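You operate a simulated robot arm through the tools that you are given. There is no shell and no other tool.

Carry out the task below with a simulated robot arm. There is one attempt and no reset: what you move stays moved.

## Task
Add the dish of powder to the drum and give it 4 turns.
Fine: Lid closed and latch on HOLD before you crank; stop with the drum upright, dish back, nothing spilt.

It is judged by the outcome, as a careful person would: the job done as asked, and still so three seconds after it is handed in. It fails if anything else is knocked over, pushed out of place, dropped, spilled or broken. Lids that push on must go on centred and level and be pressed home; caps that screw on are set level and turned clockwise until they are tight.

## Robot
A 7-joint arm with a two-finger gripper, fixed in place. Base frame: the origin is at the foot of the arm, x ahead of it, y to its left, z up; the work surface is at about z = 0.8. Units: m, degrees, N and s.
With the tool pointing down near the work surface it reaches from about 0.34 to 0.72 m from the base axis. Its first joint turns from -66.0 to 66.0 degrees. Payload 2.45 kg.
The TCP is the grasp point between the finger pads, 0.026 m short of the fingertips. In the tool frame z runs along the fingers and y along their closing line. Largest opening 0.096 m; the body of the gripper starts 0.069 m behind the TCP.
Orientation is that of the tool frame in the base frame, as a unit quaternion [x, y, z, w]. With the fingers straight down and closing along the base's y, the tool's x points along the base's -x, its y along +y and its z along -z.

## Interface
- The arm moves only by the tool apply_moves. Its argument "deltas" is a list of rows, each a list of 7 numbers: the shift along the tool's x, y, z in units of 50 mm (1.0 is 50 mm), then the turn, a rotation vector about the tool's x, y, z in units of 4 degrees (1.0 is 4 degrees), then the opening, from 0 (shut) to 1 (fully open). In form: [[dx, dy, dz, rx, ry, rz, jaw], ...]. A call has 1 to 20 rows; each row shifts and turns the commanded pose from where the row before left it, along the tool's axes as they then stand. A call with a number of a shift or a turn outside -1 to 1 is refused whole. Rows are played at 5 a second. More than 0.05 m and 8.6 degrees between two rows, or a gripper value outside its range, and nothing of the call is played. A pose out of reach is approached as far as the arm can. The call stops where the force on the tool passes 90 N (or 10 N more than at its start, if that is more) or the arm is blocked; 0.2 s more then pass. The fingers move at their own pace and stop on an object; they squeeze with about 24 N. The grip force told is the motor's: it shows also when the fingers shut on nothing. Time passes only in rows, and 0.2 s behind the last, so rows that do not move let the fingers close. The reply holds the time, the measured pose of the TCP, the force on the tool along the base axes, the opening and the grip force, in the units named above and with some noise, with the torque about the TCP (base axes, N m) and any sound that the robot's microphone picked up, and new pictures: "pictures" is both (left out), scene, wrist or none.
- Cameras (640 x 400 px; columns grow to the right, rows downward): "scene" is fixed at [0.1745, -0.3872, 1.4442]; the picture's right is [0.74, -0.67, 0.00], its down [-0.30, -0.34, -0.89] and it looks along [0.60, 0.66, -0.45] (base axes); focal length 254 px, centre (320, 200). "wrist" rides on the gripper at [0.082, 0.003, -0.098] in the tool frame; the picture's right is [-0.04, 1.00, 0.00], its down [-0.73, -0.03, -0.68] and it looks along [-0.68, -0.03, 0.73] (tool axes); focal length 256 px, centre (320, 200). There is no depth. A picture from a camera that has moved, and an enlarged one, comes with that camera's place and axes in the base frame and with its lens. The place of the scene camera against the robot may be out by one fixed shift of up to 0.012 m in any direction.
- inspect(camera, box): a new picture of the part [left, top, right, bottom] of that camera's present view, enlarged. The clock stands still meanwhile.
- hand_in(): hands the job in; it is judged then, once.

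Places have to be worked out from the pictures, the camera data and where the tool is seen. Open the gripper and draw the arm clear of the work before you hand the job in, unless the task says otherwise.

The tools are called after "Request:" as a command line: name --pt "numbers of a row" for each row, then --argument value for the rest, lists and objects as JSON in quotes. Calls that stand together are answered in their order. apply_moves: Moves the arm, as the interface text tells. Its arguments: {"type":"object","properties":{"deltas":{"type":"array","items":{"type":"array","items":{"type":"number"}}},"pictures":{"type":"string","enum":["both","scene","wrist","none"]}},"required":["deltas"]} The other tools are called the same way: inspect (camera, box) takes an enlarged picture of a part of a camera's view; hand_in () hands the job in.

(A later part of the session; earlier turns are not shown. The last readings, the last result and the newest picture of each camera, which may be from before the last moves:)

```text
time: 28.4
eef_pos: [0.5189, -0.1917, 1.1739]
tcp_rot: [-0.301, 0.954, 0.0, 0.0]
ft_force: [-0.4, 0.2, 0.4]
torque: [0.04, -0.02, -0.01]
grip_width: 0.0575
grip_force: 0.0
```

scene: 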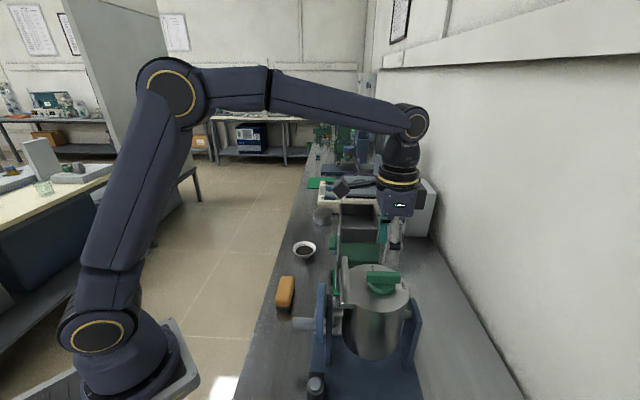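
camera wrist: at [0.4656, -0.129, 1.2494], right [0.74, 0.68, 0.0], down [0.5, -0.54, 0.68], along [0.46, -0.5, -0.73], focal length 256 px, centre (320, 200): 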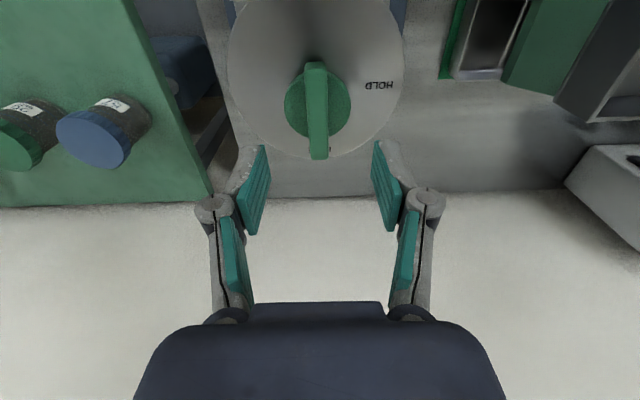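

Request:
apply_moves --pt "0 0 0 0 0 -1 0.6" --pt "0 0 0 0 0 -1 0.6" --pt "0 0 0 0 0 -0.5 0.6" --pt "0.393 0.484 0.16 0 0 0 0.6" --pt "0.393 0.484 0.16 0 0 0 0.6" --pt "0.393 0.484 0.16 0 0 0 0.6"

Request:
inspect --camera "wrist" --box '[260, 90, 400, 240]'

```text
time: 29.8
eef_pos: [0.4259, -0.1821, 1.148]
tcp_rot: [-0.381, 0.925, 0.0, 0.0]
ft_force: [0.4, -0.9, -0.3]
torque: [0.03, 0.01, 0.02]
grip_width: 0.0577
grip_force: 0.0
camera wrist: at [0.3646, -0.2368, 1.2455], right [-0.68, 0.74, 0.0], down [0.54, 0.5, 0.68], along [0.5, 0.46, -0.73], focal length 256 px, centre (320, 200)
```

scene: 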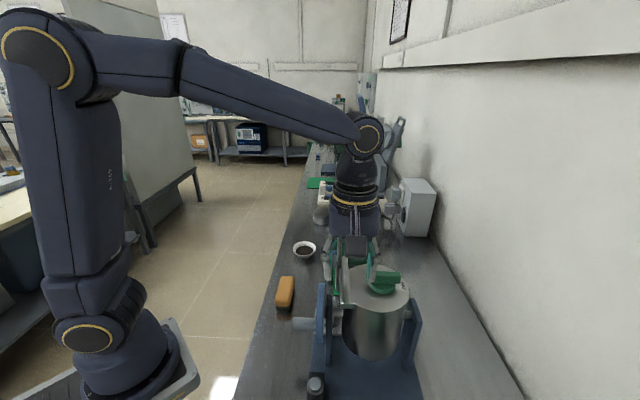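
wrist: 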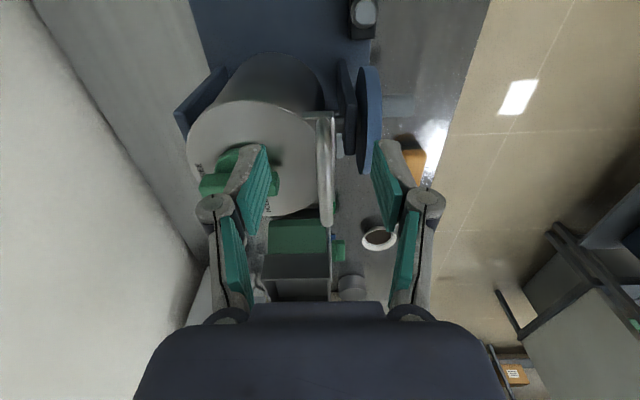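

```text
2.67 times, centred on (330, 165) of wrist
camera zoom: at [0.3646, -0.2368, 1.2455], right [-0.68, 0.74, 0.0], down [0.54, 0.5, 0.68], along [0.5, 0.46, -0.73], focal length 683 px, centre (293, 293)
```

zoom: 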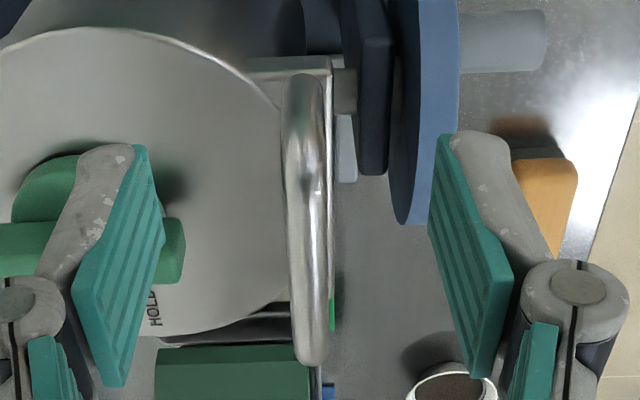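

The handle bar runs along the bench direction at about b = -0.076 from the drum axis, and the knob's bar end is now nearby. I narrow the opening to 35 mm so the inner finger clears it, then move above the handle's midpoint.

Request:
apply_moves --pt "-0.587 0.037 0 0 0 0 0.365" --pt "-0.587 0.037 0 0 0 0 0.365" --pt "0 0 0.4 0 0 0 0.365"

Request:
inspect --camera "wrist" --box '[240, 40, 400, 240]'

Request:
inspect --camera "scene" --box '[310, 200, 430, 310]'

```text
time: 30.6
eef_pos: [0.4677, -0.138, 1.1269]
tcp_rot: [-0.381, 0.925, 0.0, 0.0]
ft_force: [0.0, -0.5, -0.9]
torque: [-0.03, 0.01, -0.01]
grip_width: 0.0347
grip_force: 0.1
camera wrist: at [0.4062, -0.1915, 1.2241], right [-0.68, 0.74, 0.0], down [0.54, 0.5, 0.68], along [0.5, 0.46, -0.73], focal length 256 px, centre (320, 200)
```

scene: 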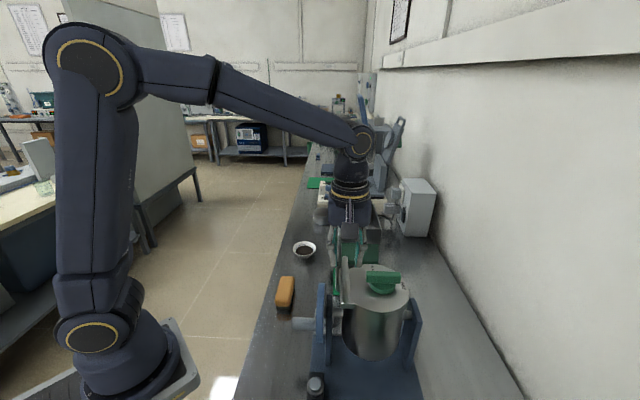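
wrist: 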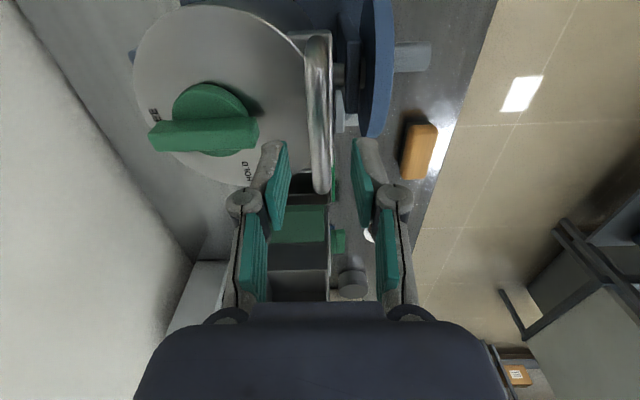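

```text
2.00 times, centred on (320, 140) of wrist
camera zoom: at [0.4062, -0.1915, 1.2241], right [-0.68, 0.74, 0.0], down [0.54, 0.5, 0.68], along [0.5, 0.46, -0.73], focal length 512 px, centre (320, 320)
```

zoom: 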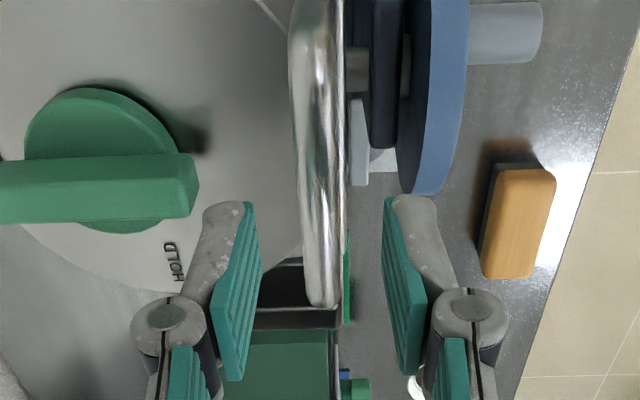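

```text
3.64 times, centred on (370, 255) of scene
camera zoom: at [0.1746, -0.3872, 1.4442], right [0.74, -0.67, 0.0], down [-0.3, -0.34, -0.89], along [0.6, 0.66, -0.45], focal length 922 px, centre (138, 0)
```

zoom: 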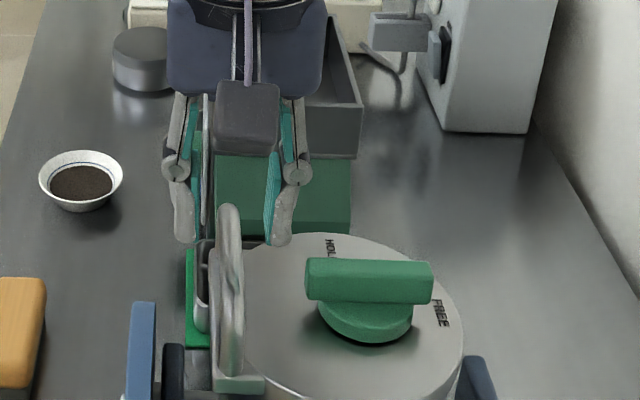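

Bar is about 3 mm toward the aisle from the TCP; I correct that, descend to straddle it, and close.

Request:
apply_moves --pt "0.04 0.06 0.3 0 0 0 0.365" --pt "0 0 0.32 0 0 0 0.365" --pt "0 0 0.3 0 0 0 0.365" --pt "0 0 0 0 0 0 0.1" --pt "0 0 0 0 0 0 0.0" --pt "0 0 0 0 0 0 0.0" --pt "0 0 0 0 0 0 0.0"

Request:
inspect --camera "wrist" --box '[240, 40, 400, 240]'

Request:
inspect --camera "scene" --box '[310, 200, 430, 310]'

```text
time: 32.2
eef_pos: [0.4656, -0.1404, 1.082]
tcp_rot: [-0.381, 0.925, -0.004, 0.002]
ft_force: [24.0, -23.6, -10.4]
torque: [-0.01, 0.05, 0.22]
grip_width: 0.0112
grip_force: 38.3
camera wrist: at [0.4029, -0.1938, 1.1784], right [-0.68, 0.74, -0.01], down [0.54, 0.5, 0.68], along [0.51, 0.46, -0.73], focal length 256 px, centre (320, 200)
```

scene: 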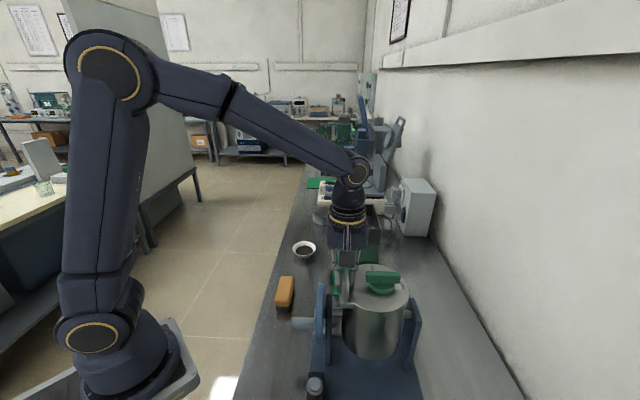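
wrist: 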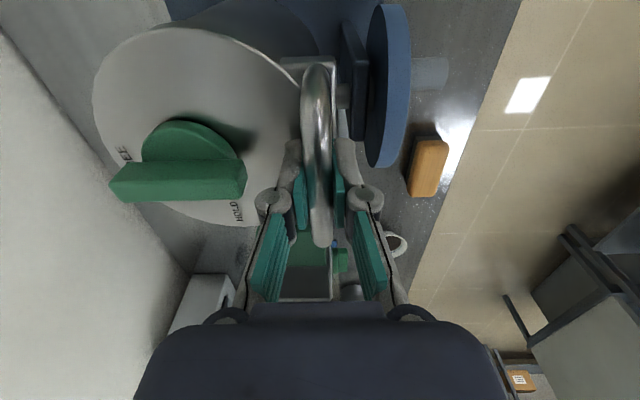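

```text
2.00 times, centred on (320, 140) of wrist
camera zoom: at [0.4029, -0.1938, 1.1784], right [-0.68, 0.74, -0.01], down [0.54, 0.5, 0.68], along [0.51, 0.46, -0.73], focal length 512 px, centre (320, 320)
```

zoom: 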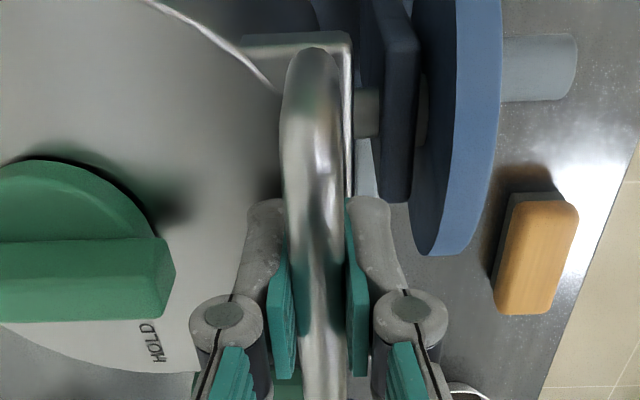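

```text
3.64 times, centred on (370, 255) of scene
camera zoom: at [0.1754, -0.388, 1.4438], right [0.74, -0.67, 0.0], down [-0.3, -0.34, -0.89], along [0.6, 0.66, -0.45], focal length 922 px, centre (138, 0)
```

zoom: 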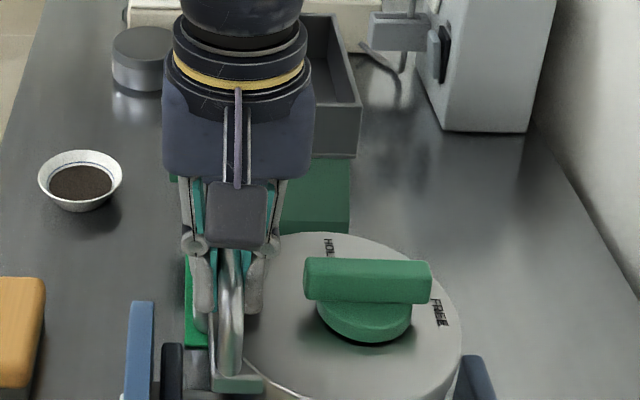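

The bar (11 mm) is held, with a sideways preload of about 34 N from a couple of millimetres offset. I relieve that and lift 1 cm to learn how the lid moves.

Request:
apply_moves --pt "0 -0.06 -0.05 0 0 0 0" --pt "0 0 -0.1 0 0 0 0" --pt "0 0 -0.1 0 0 0 0"

Request:
inspect --camera "scene" --box '[310, 230, 430, 340]'

```text
time: 33.0
eef_pos: [0.4695, -0.1428, 1.0933]
tcp_rot: [-0.38, 0.925, -0.005, 0.003]
ft_force: [32.1, -36.3, -26.2]
torque: [-0.02, 0.25, 0.22]
grip_width: 0.011
grip_force: 38.5
camera wrist: at [0.4065, -0.1969, 1.1904], right [-0.67, 0.74, -0.01], down [0.54, 0.5, 0.68], along [0.51, 0.45, -0.73], focal length 256 px, centre (320, 200)
```

scene: 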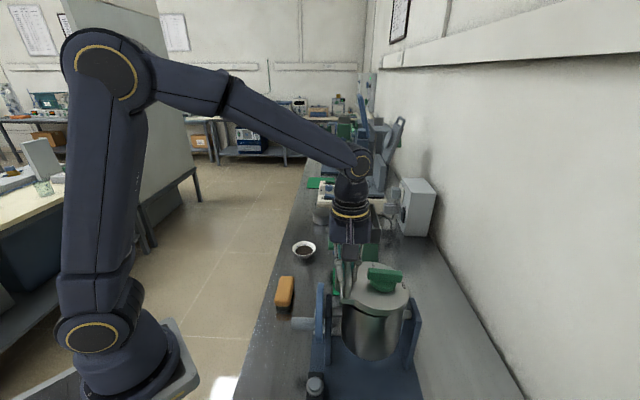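
wrist: 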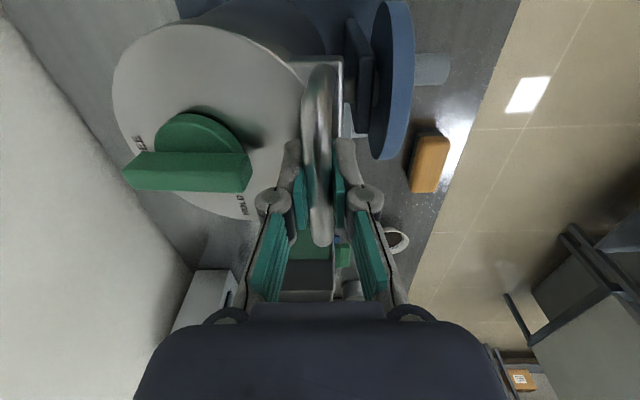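

```text
3.64 times, centred on (370, 285) of scene
camera zoom: at [0.1759, -0.3885, 1.4436], right [0.74, -0.67, 0.0], down [-0.3, -0.34, -0.89], along [0.6, 0.66, -0.45], focal length 922 px, centre (138, -109)
```

zoom: 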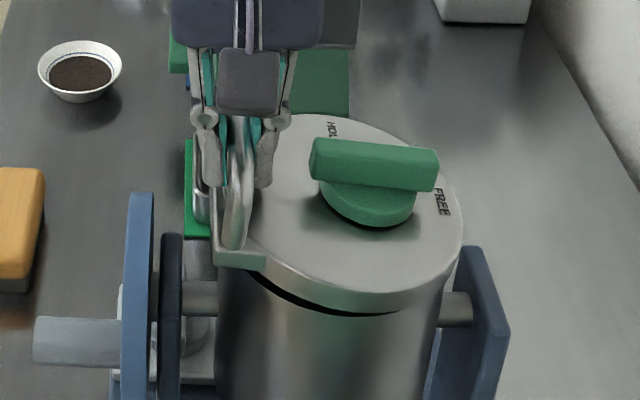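

The left side of the lid has risen: it is hinged on the wall side. The measured motion fits a hinge at about b=+0.067, z≈1.032, radius 0.151 m, so I follow that arc up to about 30° and recheck forces.

Request:
apply_moves --pt "0 -0.196 -0.25 0 0 0 0" --pt "0 -0.14 -0.224 0 0 0 0" --pt "0 -0.156 -0.21 0 0 0 0" --pt "0 -0.176 -0.198 0 0 0 0" --pt "0 -0.192 -0.18 0 0 0 0"

```text
time: 34.2
eef_pos: [0.4968, -0.1693, 1.1458]
tcp_rot: [-0.382, 0.924, -0.001, 0.001]
ft_force: [16.3, -14.8, -31.8]
torque: [0.07, -0.14, 0.04]
grip_width: 0.0116
grip_force: 38.7
camera wrist: at [0.4359, -0.2244, 1.2433], right [-0.68, 0.74, 0.0], down [0.54, 0.5, 0.68], along [0.5, 0.46, -0.73], focal length 256 px, centre (320, 200)
```

scene: 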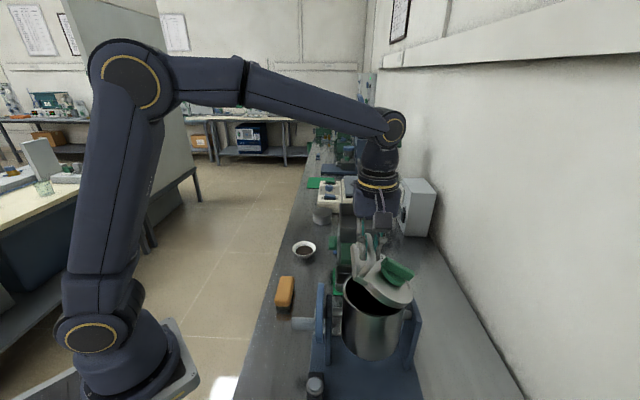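
wrist: 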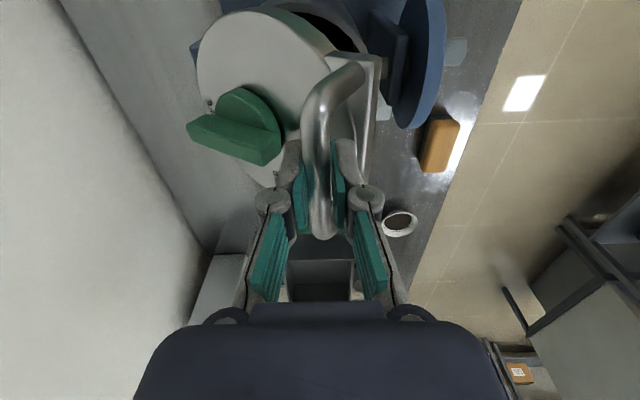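

The lid follows the predicted arc and the drum mouth is now visible. Continuing to about 70°.

Request:
apply_moves --pt "0 -0.208 -0.162 0 0 0 0" --pt "0 -0.22 -0.144 0 0 0 0" --pt "0 -0.232 -0.126 0 0 0 0" --pt "0 -0.242 -0.104 0 0 0 0" --pt "0 -0.25 -0.082 0 0 0 0" --pt "0 -0.258 -0.06 0 0 0 0" --pt "0 -0.26 -0.038 0 0 0 0" --pt "0 -0.264 -0.014 0 0 0 0"

```text
time: 36.0
eef_pos: [0.5613, -0.2365, 1.1827]
tcp_rot: [-0.381, 0.924, 0.002, -0.002]
ft_force: [-1.5, 2.9, -28.4]
torque: [0.08, -0.05, 0.07]
grip_width: 0.0122
grip_force: 38.3
camera wrist: at [0.5014, -0.2917, 1.2804], right [-0.68, 0.74, 0.01], down [0.54, 0.49, 0.68], along [0.5, 0.46, -0.74], focal length 256 px, centre (320, 200)
```

scene: 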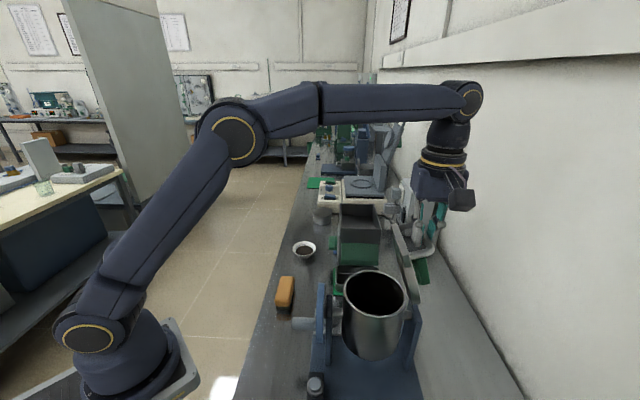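
wrist: 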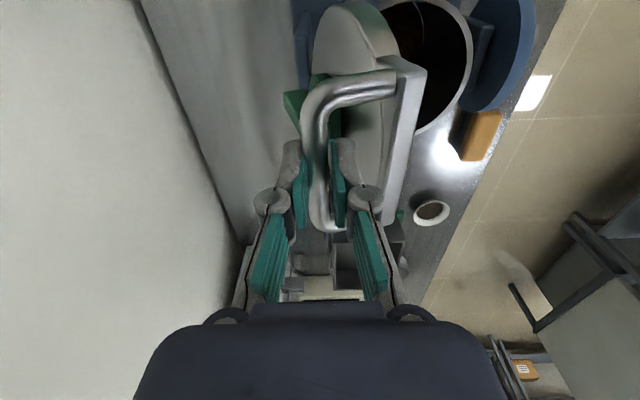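

Request:
apply_moves --pt "0 -0.262 0.008 0 0 0 0" --pt "0 -0.262 0.032 0 0 0 0" --pt "0 -0.258 0.054 0 0 0 0" --pt "0 -0.252 0.076 0 0 0 0" --pt "0 -0.244 0.098 0 0 0 0"

Request:
inspect --camera "scene" --box '[330, 170, 480, 330]'

```text
time: 37.2
eef_pos: [0.6024, -0.2784, 1.1691]
tcp_rot: [-0.381, 0.924, 0.004, -0.002]
ft_force: [-12.1, 11.2, -31.5]
torque: [0.06, 0.27, 0.09]
grip_width: 0.0122
grip_force: 39.4
out of reach, approached as far as the arm can: row 5
camera wrist: at [0.5421, -0.3318, 1.268], right [-0.68, 0.74, 0.01], down [0.54, 0.49, 0.68], along [0.5, 0.46, -0.74], focal length 256 px, centre (320, 200)
```

scene: 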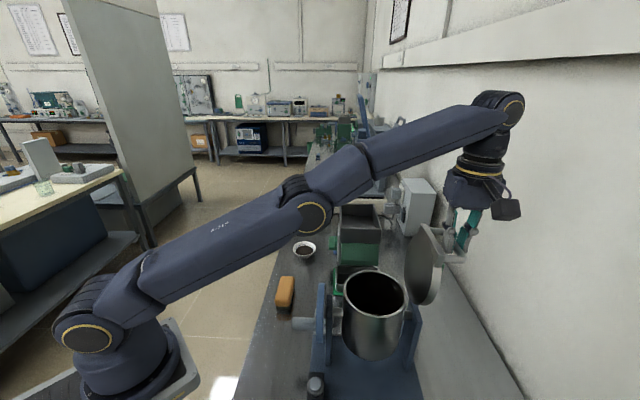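
wrist: 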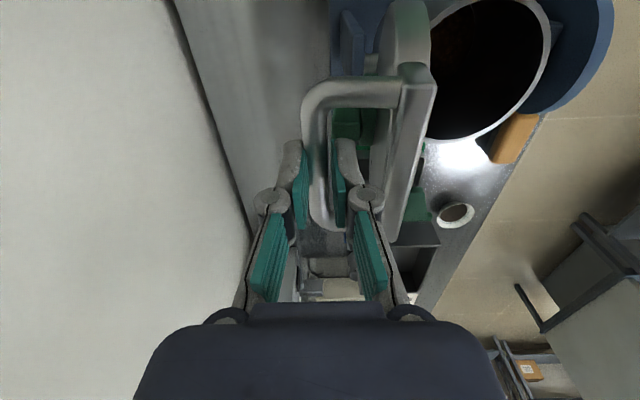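

```text
2.50 times, centred on (405, 250) of scene
camera zoom: at [0.1748, -0.3871, 1.4442], right [0.74, -0.67, 0.0], down [-0.3, -0.34, -0.89], along [0.6, 0.66, -0.45], focal length 634 px, centre (108, 75)
```

zoom: 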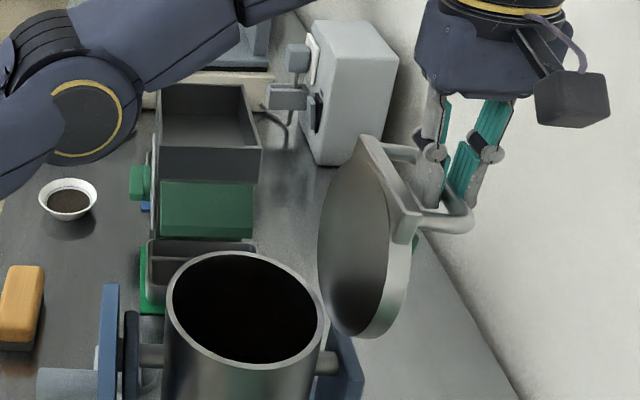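

The lid is at about 93° and the tool-down reach is the limit. I tilt the hand back toward the base (pointing outward) so I can guide the lid further to its stop.

Request:
apply_moves --pt "0 0 0 1 0 0 0" --pt "0 0 0 1 0 0 0" --pt "0 0 0 1 0 0 0" --pt "0 0 0 1 0 0 0" --pt "0 0 0 1 0 0 0"

```text
time: 38.4
eef_pos: [0.6016, -0.2758, 1.1697]
tcp_rot: [-0.377, 0.911, -0.154, 0.062]
ft_force: [-10.6, 14.3, -29.3]
torque: [0.88, -0.15, 0.67]
grip_width: 0.0124
grip_force: 39.0
camera wrist: at [0.5183, -0.3078, 1.26], right [-0.64, 0.7, -0.33], down [0.38, 0.66, 0.65], along [0.67, 0.29, -0.69], focal length 256 px, centre (320, 200)
```

scene: 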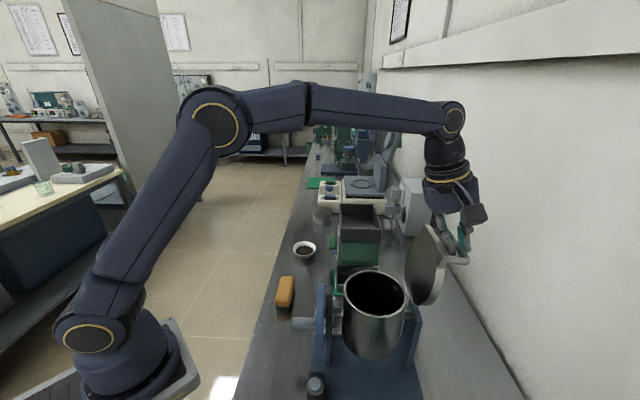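
wrist: 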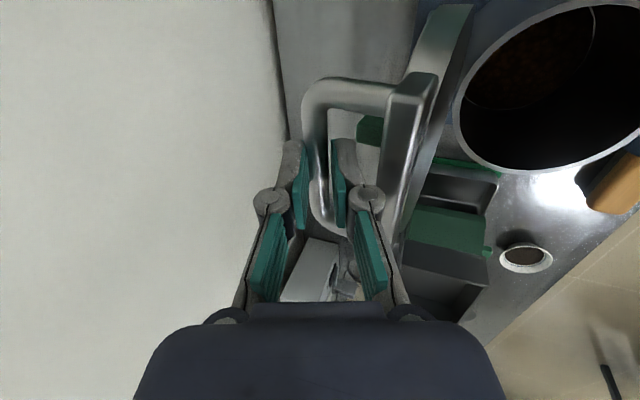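

Request:
apply_moves --pt "0 -0.183 0.17 0 0 0 0" --pt "0 -0.175 0.19 0 0 0 0" --pictures "scene"

```text
time: 39.0
eef_pos: [0.6122, -0.2882, 1.1582]
tcp_rot: [-0.378, 0.913, -0.145, 0.057]
ft_force: [-41.5, 45.6, -15.2]
torque: [1.96, 1.57, 0.77]
grip_width: 0.0123
grip_force: 38.6
```

scene: 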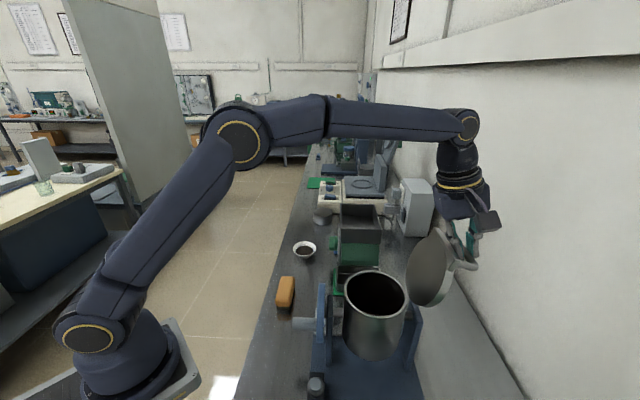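

Force against the lid has risen to about 60 N at roughly 100°, so that is its stop. I check clearances before backing off and releasing.

Request:
inspect --camera "scene" --box '[390, 180, 510, 310]'

Request:
inspect --camera "wrist" --box '[220, 40, 480, 300]'

```text
3.08 times, centred on (450, 245) of scene
camera zoom: at [0.1734, -0.3858, 1.4447], right [0.74, -0.67, 0.0], down [-0.3, -0.34, -0.89], along [0.6, 0.66, -0.45], focal length 780 px, centre (-80, 62)
```

zoom: 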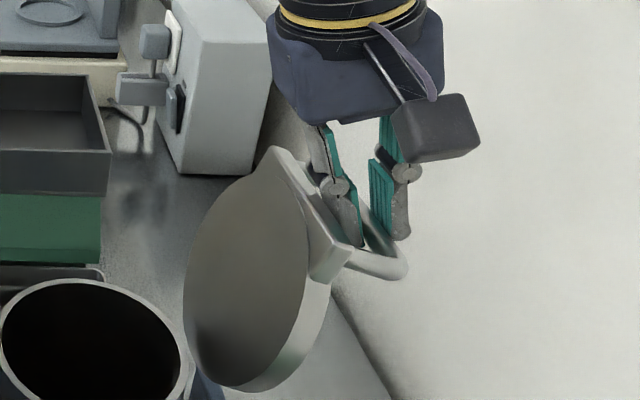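

```text
1.54 times, centred on (350, 170) of wrist
camera zoom: at [0.5307, -0.3208, 1.2506], right [-0.64, 0.7, -0.31], down [0.39, 0.65, 0.65], along [0.66, 0.3, -0.69], focal length 394 px, centre (274, 246)
```

zoom: 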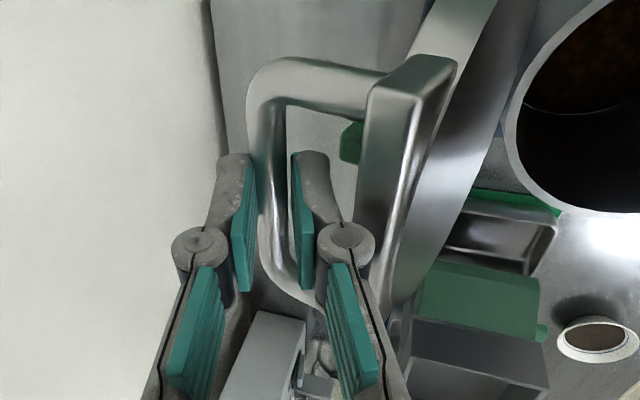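

The knuckle clears the flange by about a centimetre. I relieve the push, open only to 22 mm, and withdraw along the finger direction in small steps.

Request:
apply_moves --pt "0 0.1 -0.09 0 0 0 0" --pt "0 0 0 0 0 0 0" --pt "0 0 0 0 0 0 0.22" --pt "0 0 0 0 0 0 0.22" --pt "0 0 0 0 0 0 0.22"

Request:
inspect --camera "scene" --box '[390, 180, 510, 310]'

```text
time: 40.2
eef_pos: [0.6128, -0.2921, 1.1664]
tcp_rot: [-0.375, 0.911, -0.161, 0.065]
ft_force: [-8.4, 9.2, -9.2]
torque: [0.71, 0.59, 0.21]
grip_width: 0.0306
grip_force: 7.2
camera wrist: at [0.5287, -0.3217, 1.2561], right [-0.63, 0.69, -0.34], down [0.38, 0.66, 0.65], along [0.68, 0.28, -0.68], focal length 256 px, centre (320, 200)
```

scene: 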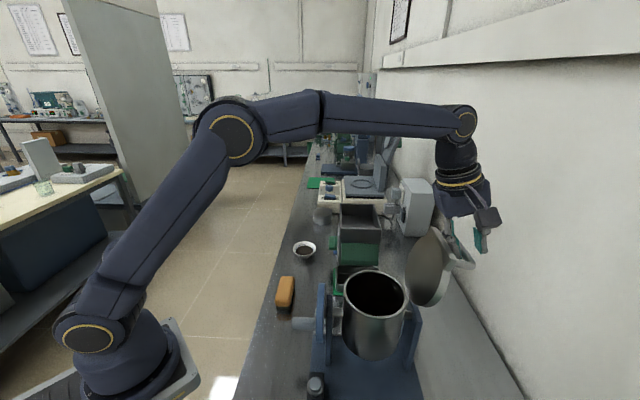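
wrist: 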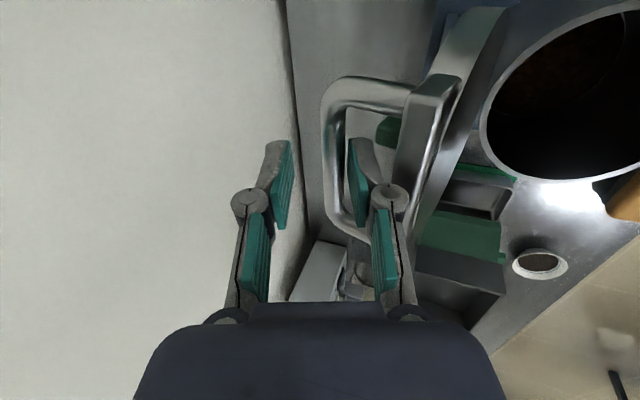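

```text
3.08 times, centred on (450, 245) of scene
camera zoom: at [0.1744, -0.387, 1.4442], right [0.74, -0.67, 0.0], down [-0.3, -0.34, -0.89], along [0.6, 0.66, -0.45], focal length 780 px, centre (-80, 62)
```

zoom: 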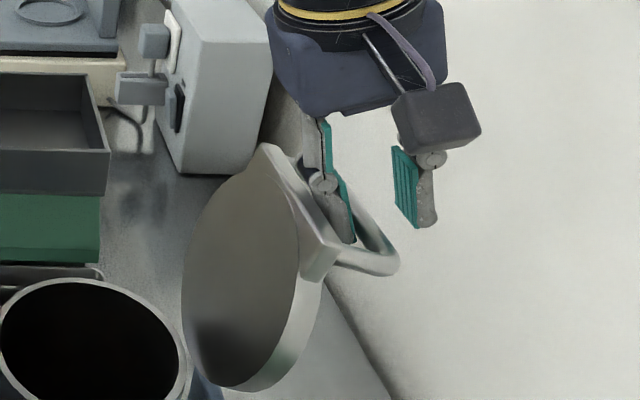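

The inner finger is lightly pressing the bar toward the wall (12 N). I shift the hand 5 mm back toward the aisle to centre the bar between the pads.

Request:
apply_moves --pt "0 0.06 -0.02 0 0 0 0.22" --pt "0 0.06 -0.02 0 0 0 0.22" --pt "0 0 0 0 0 0 0.22"

Request:
inspect --camera "wrist" --box '[220, 40, 480, 300]'

```text
time: 41.0
eef_pos: [0.6092, -0.2859, 1.1651]
tcp_rot: [-0.375, 0.91, -0.162, 0.067]
ft_force: [-4.7, -1.2, 0.9]
torque: [0.13, 0.55, 0.06]
grip_width: 0.0228
grip_force: 0.9
camera wrist: at [0.5244, -0.3172, 1.2556], right [-0.63, 0.69, -0.35], down [0.38, 0.66, 0.65], along [0.68, 0.28, -0.68], focal length 256 px, centre (320, 200)
```

scene: 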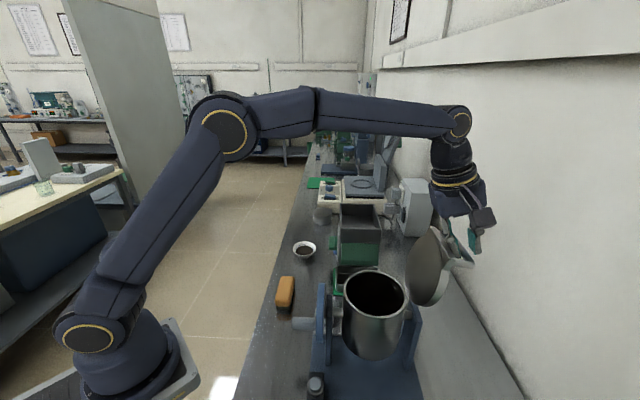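
wrist: 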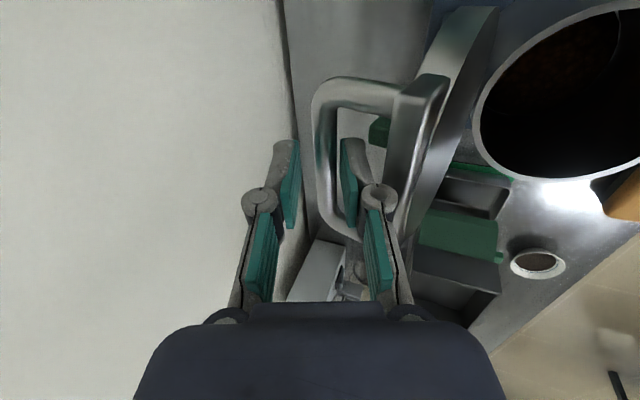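

```text
1.54 times, centred on (350, 170) of wrist
camera zoom: at [0.5244, -0.3172, 1.2556], right [-0.63, 0.69, -0.35], down [0.38, 0.66, 0.65], along [0.68, 0.28, -0.68], focal length 394 px, centre (274, 246)
```

zoom: 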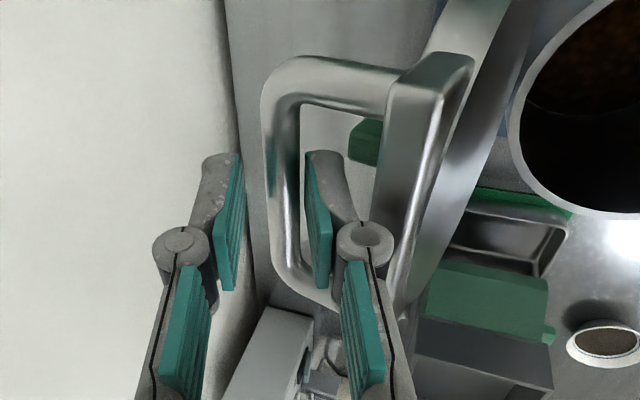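

Forces are near zero and the lid is standing on its own. I tilt the hand back 8° to give the knuckle more room from the flange, then withdraw upward.

Request:
apply_moves --pt "0 0 0 -1 0 0 0.22" --pt "0 0 0 -1 0 0 0.22" --pt "0 -0.02 -0.2 0 0 0 0.22" --pt "0 0 -0.2 0 0 0 0.22"

Request:
inspect --camera "wrist" --box '[220, 40, 480, 300]'

Request:
inspect --camera "scene" --box '[390, 180, 510, 310]'

```text
time: 42.0
eef_pos: [0.6087, -0.2843, 1.1845]
tcp_rot: [-0.38, 0.919, -0.097, 0.04]
ft_force: [1.1, -1.5, 0.0]
torque: [0.02, -0.02, 0.04]
grip_width: 0.0208
grip_force: 0.0
camera wrist: at [0.5326, -0.3239, 1.2787], right [-0.66, 0.72, -0.21], down [0.44, 0.6, 0.67], along [0.61, 0.35, -0.71], focal length 256 px, centre (320, 200)
```

scene: 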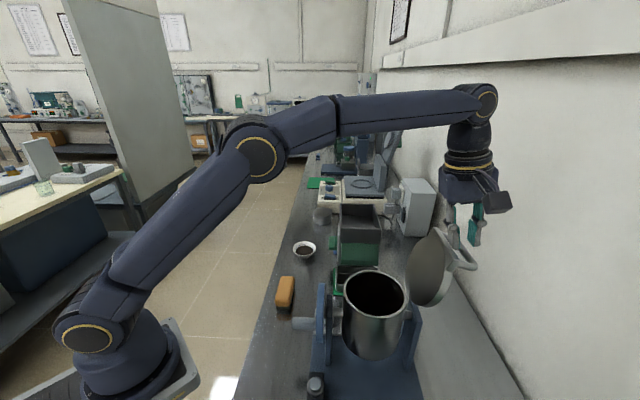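
wrist: 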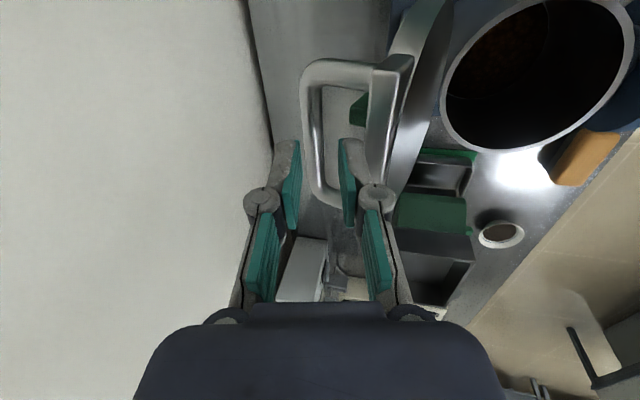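

```text
1.54 times, centred on (350, 170) of wrist
camera zoom: at [0.5326, -0.3239, 1.2787], right [-0.66, 0.72, -0.21], down [0.44, 0.6, 0.67], along [0.61, 0.35, -0.71], focal length 394 px, centre (274, 246)
```

zoom: 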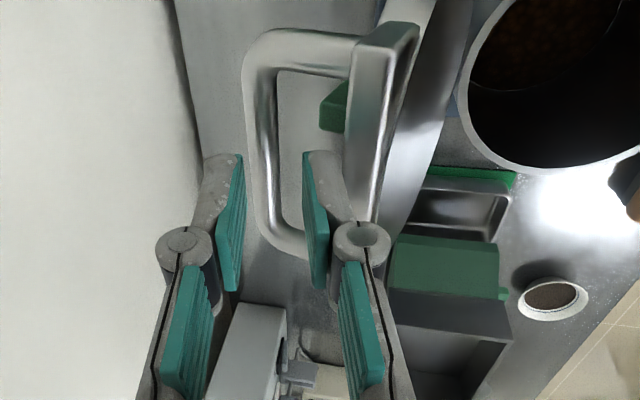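

```text
3.08 times, centred on (450, 245) of scene
camera zoom: at [0.1746, -0.3872, 1.4442], right [0.74, -0.67, 0.0], down [-0.3, -0.34, -0.89], along [0.6, 0.66, -0.45], focal length 780 px, centre (-80, 62)
```

zoom: 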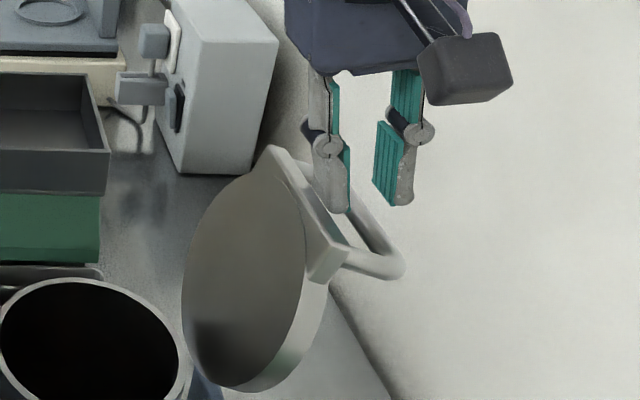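

The lid rests open by itself. I raise straight up so the tips clear the handle bar, then I'll slide out sideways along the bench toward the near side.

Request:
apply_moves --pt "0 -0.04 -0.2 0 0 0 0.22" --pt "0 -0.05 -0.25 0 0 0 0.22" --pt "0 -0.05 -0.25 0 0 0 0.22"

Request:
inspect --camera "scene" --box '[390, 160, 510, 290]'

```text
time: 42.8
eef_pos: [0.609, -0.2834, 1.2191]
tcp_rot: [-0.38, 0.919, -0.097, 0.04]
ft_force: [0.0, 0.1, -0.1]
torque: [0.02, 0.02, 0.01]
grip_width: 0.0211
grip_force: 0.0
camera wrist: at [0.5332, -0.3237, 1.3138], right [-0.66, 0.72, -0.21], down [0.44, 0.6, 0.67], along [0.61, 0.35, -0.71], focal length 256 px, centre (320, 200)
```

scene: 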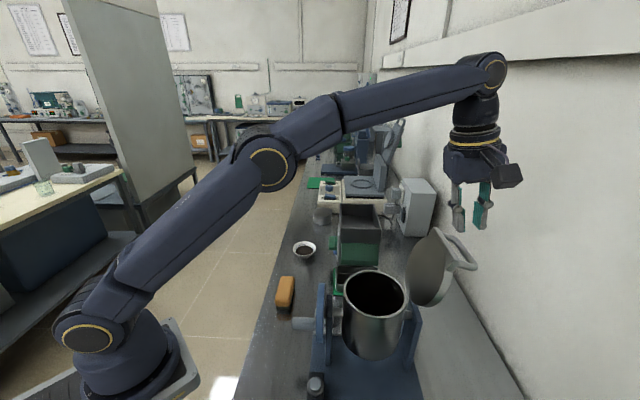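
wrist: 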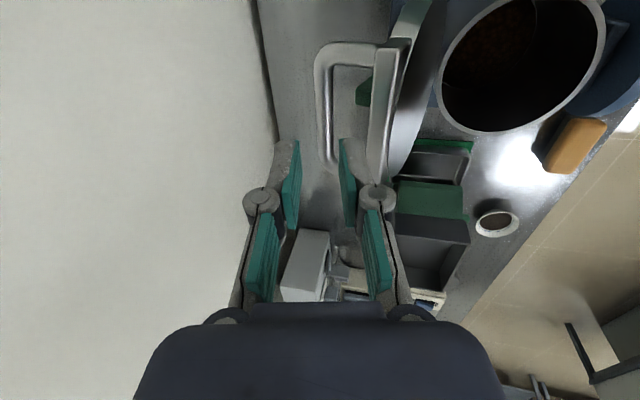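

```text
3.08 times, centred on (450, 225) of scene
camera zoom: at [0.1745, -0.3872, 1.4442], right [0.74, -0.67, 0.0], down [-0.3, -0.34, -0.89], along [0.6, 0.66, -0.45], focal length 780 px, centre (-80, 123)
```

zoom: 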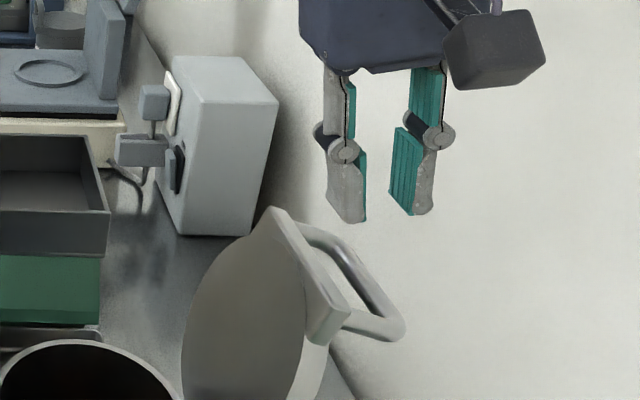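

The hand is clear above the handle. I slide out along the bench, level the tool, move to the free area between base and drum, and begin yawing for the dish-pinch orientation. I'll test the pour pose with empty fingers first.

Request:
apply_moves --pt "0.8 0 0 0 0 0 0.22" --pt "0.8 0 0 0 0 0 0.22" --pt "0.8 0 0 0 0 0 0.22" --pt "0 0 0 -1 0 0 0.22" --pt "0 0 0 -1 0 0 0.22" --pt "0 0 0 -0.95 0 0 0.22" --pt "-0.339 0.83 -0.05 0 0 0 0.22" --pt "-0.339 0.83 -0.05 0 0 0 0.22" --pt "-0.339 0.83 -0.1 0 0 0 0.22" --pt "-0.339 0.83 -0.1 0 0 0 0.22" --pt "-0.339 0.83 -0.1 0 0 0 0.22" --pt "-0.339 0.83 -0.1 0 0 0 0.22" --pt "0 0 0 0 0 1 0.22" --pt "0 0 0 0 0 1 0.22" --pt "0 0 0 0 0 1 0.22" --pt "0 0 0 0 0 1 0.22" --pt "0 0 0 0 0 1 0.22" --pt "0 0 0 0 0 1 0.22" --pt "0 0 0 0 0 1 0.22" --pt "0 0 0 0 0 1 0.22"

```text
time: 47.0
eef_pos: [0.4101, -0.1123, 1.2368]
tcp_rot: [-0.112, 0.994, -0.001, 0.001]
ft_force: [-0.6, -0.3, -0.3]
torque: [0.0, 0.0, 0.03]
grip_width: 0.0211
grip_force: 0.1
out of reach, approached as far as the arm can: row 6
camera wrist: at [0.3282, -0.126, 1.3333], right [-0.18, 0.98, 0.0], down [0.72, 0.14, 0.68], along [0.67, 0.12, -0.73], focal length 256 px, centre (320, 200)
```

scene: 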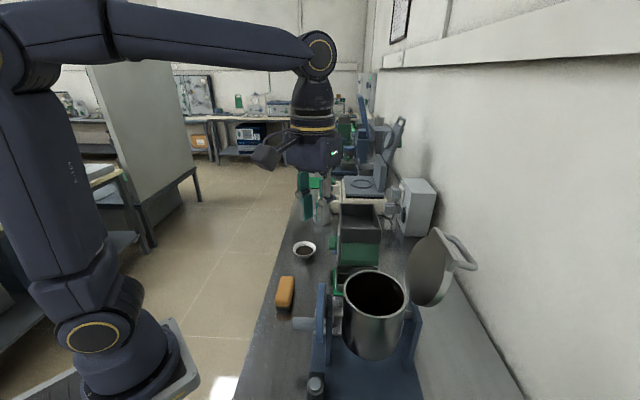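
wrist: 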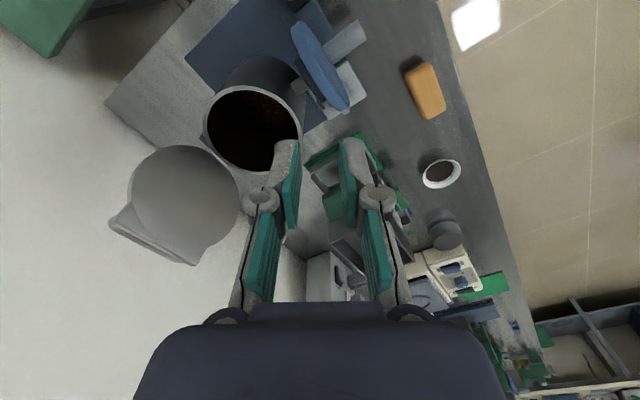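

Request:
inspect --camera "wrist" --box '[180, 60, 330, 190]'

Request:
apply_moves --pt "0 0 0 0 0 1 0.22" --pt "0 0 0 0 0 1 0.22" --pt "0 0 0 0 0 1 0.22" --pt "0 0 0 0 0 1 0.22" --pt "0 0 0 0 0 1 0.22" --pt "0 0 0 0 0 1 0.22" --pt "0 0 0 0 0 1 0.22" --pt "0 0 0 0 0 1 0.22" --pt "0 0 0 0 0 1 0.22" --pt "0 0 0 0 0 1 0.22" --pt "0 0 0 0 0 1 0.22" --pt "0 0 0 0 0 1 0.22" --pt "0 0 0 0 0 1 0.22" --pt "0 0 0 0 0 1 0.22" --pt "0 0 0 0 0 1 0.22" --pt "0 0 0 0 0 1 0.22" --pt "0 0 0 0 0 1 0.22" --pt "0 0 0 0 0 1 0.22" --pt "0 0 0 0 0 1 0.22" --pt "0 0 0 0 0 1 0.22" --pictures "none"

```text
3.08 times, centred on (255, 125) of wrist
camera zoom: at [0.3282, -0.126, 1.3333], right [-0.18, 0.98, 0.0], down [0.72, 0.14, 0.68], along [0.67, 0.12, -0.73], focal length 788 px, centre (520, 431)
```

zoom: 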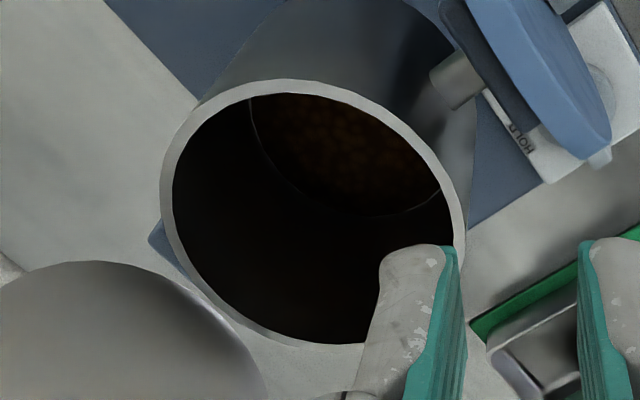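

```text
time: 51.2
eef_pos: [0.4099, -0.112, 1.2374]
tcp_rot: [0.554, 0.833, 0.001, 0.002]
ft_force: [-0.3, -0.4, 0.3]
torque: [-0.03, 0.0, 0.0]
grip_width: 0.0212
grip_force: 0.1
```

Drum already holds some material; interior is open and clear. I continue to yaw and tilt into the dish-pinch orientation, to test the pour rotation with an empty gripper in the free space here.

Request:
apply_moves --pt "0 0 0 0 0 1 0.22" --pt "0 0 0 0 0 1 0.22" --pt "0 0 0 0 0 1 0.22" --pt "0 0 0 0 0 1 0.22" --pt "0 0 0 0 0 1 0.22" --pt "0 0 0 0 0 1 0.22" --pt "0 0 0 0 0 1 0.22" --pt "0 0 0 0 0 1 0.22" --pt "0 0 0 0 0 1 0.22" --pt "0 0 0 0 0 1 0.22" --pt "0 0 0 0 0 0.7 0.22" --pt "0 0 0 -1 0 0 0.22" --pt "0 0 0 -1 0 0 0.22" --pt "0 0 0 -1 0 0 0.22" --pt "0 0 0 -1 0 0 0.22" --pt "0 0 0 -1 0 0 0.22" --pt "0 0 0 -1 0 0 0.22" --pt "0 0 0 -1 0 0 0.22" --pt "0 0 0 -0.75 0 0 0.22"

```text
time: 55.2
eef_pos: [0.4091, -0.1134, 1.2376]
tcp_rot: [0.789, 0.552, 0.154, 0.221]
ft_force: [0.4, 0.2, -0.9]
torque: [0.03, -0.02, 0.0]
grip_width: 0.0212
grip_force: 0.0
camera wrist: at [0.3916, -0.0187, 1.3215], right [0.79, -0.33, 0.52], down [-0.6, -0.56, 0.57], along [0.1, -0.76, -0.64], focal length 256 px, centre (320, 200)
```

scene: 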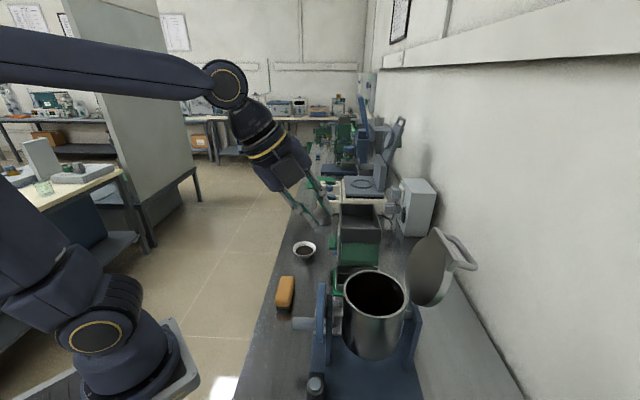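
wrist: 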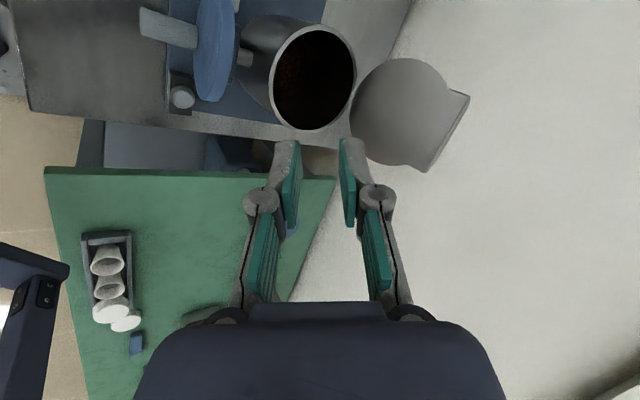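

Request:
apply_moves --pt "0 0 0 0 0.857 0.515 0.22" --pt "0 0 0 0 0.857 0.515 0.22" --pt "0 0 0 0 0.857 0.515 0.22" --pt "0 0 0 0 0.857 0.515 0.22" --pt "0 0 0 0 0.857 0.515 0.22" --pt "0 0 0 0 0.857 0.515 0.22" --pt "0 0 0 0 0.857 0.515 0.22" --pt "0 0 0 0 0.857 0.515 0.22" --pt "0 0 0 0 0.857 0.515 0.22" --pt "0 0 0 0 0.857 0.515 0.22" --pt "0 0 0 0 0.857 0.515 0.22" --pt "0 0 0 0 0.857 0.515 0.22" --pt "0 0 0 0 0.857 0.515 0.22" --pt "0 0 0 0 0.857 0.515 0.22" --pt "0 0 0 0 0.857 0.515 0.22" --pt "0 0 0 0 0.857 0.515 0.22" --pt "0 0 0 0 0.857 0.515 0.22" --pt "0 0 0 0 0.857 0.515 0.22" --pt "0 0 0 0 0.857 0.515 0.22" --pt "0 0 0 0 0.857 0.515 0.22"

```text
time: 59.4
eef_pos: [0.4104, -0.1133, 1.2374]
tcp_rot: [0.702, 0.283, 0.626, -0.187]
ft_force: [0.6, 1.1, 0.2]
torque: [0.0, -0.01, 0.02]
grip_width: 0.0213
grip_force: 0.0
camera wrist: at [0.3397, -0.1614, 1.3307], right [0.63, -0.78, 0.05], down [-0.58, -0.52, -0.63], along [0.51, 0.36, -0.78], focal length 256 px, centre (320, 200)
```

scene: 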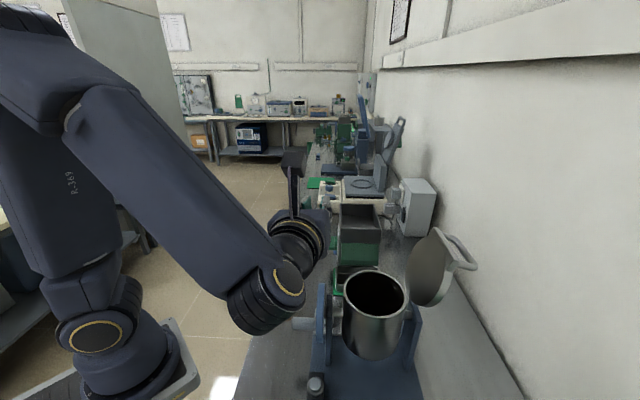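
wrist: 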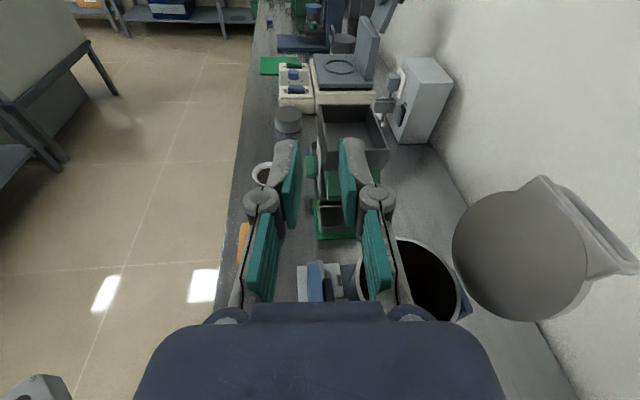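

Request:
apply_moves --pt "0 0 0 0 0.857 0.515 0.22" --pt "0 0 0 0 0.857 0.515 0.22" --pt "0 0 0 0 0.857 0.515 0.22" --pt "0 0 0 0 0.857 0.515 0.22" --pt "0 0 0 0 0.857 0.515 0.22" --pt "0 0 0 0 0.857 0.515 0.22" --pt "0 0 0 0 0.857 0.515 0.22" --pt "0 0 0 0 0.857 0.515 0.22" --pt "0 0 0 0 0.857 0.515 0.22"

```text
time: 61.4
eef_pos: [0.4101, -0.1128, 1.237]
tcp_rot: [0.547, 0.108, 0.752, -0.352]
ft_force: [-0.3, 0.3, 1.1]
torque: [-0.02, 0.0, 0.02]
grip_width: 0.0213
grip_force: 0.1
camera wrist: at [0.3252, -0.2016, 1.2711], right [0.65, -0.71, -0.26], down [-0.41, -0.05, -0.91], along [0.63, 0.7, -0.33], focal length 256 px, centre (320, 200)
```

scene: 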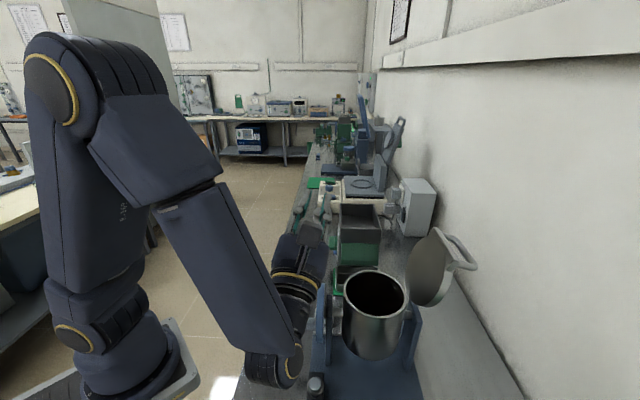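
wrist: 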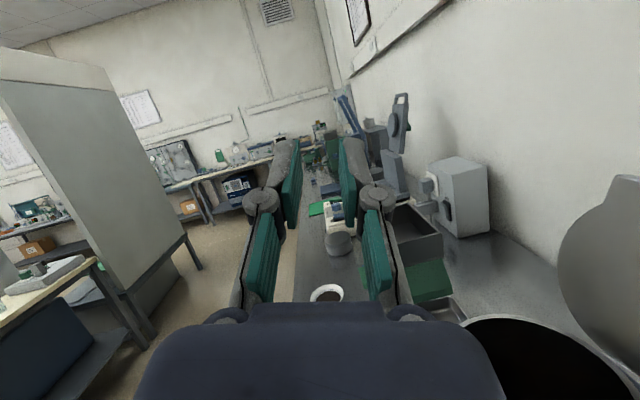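

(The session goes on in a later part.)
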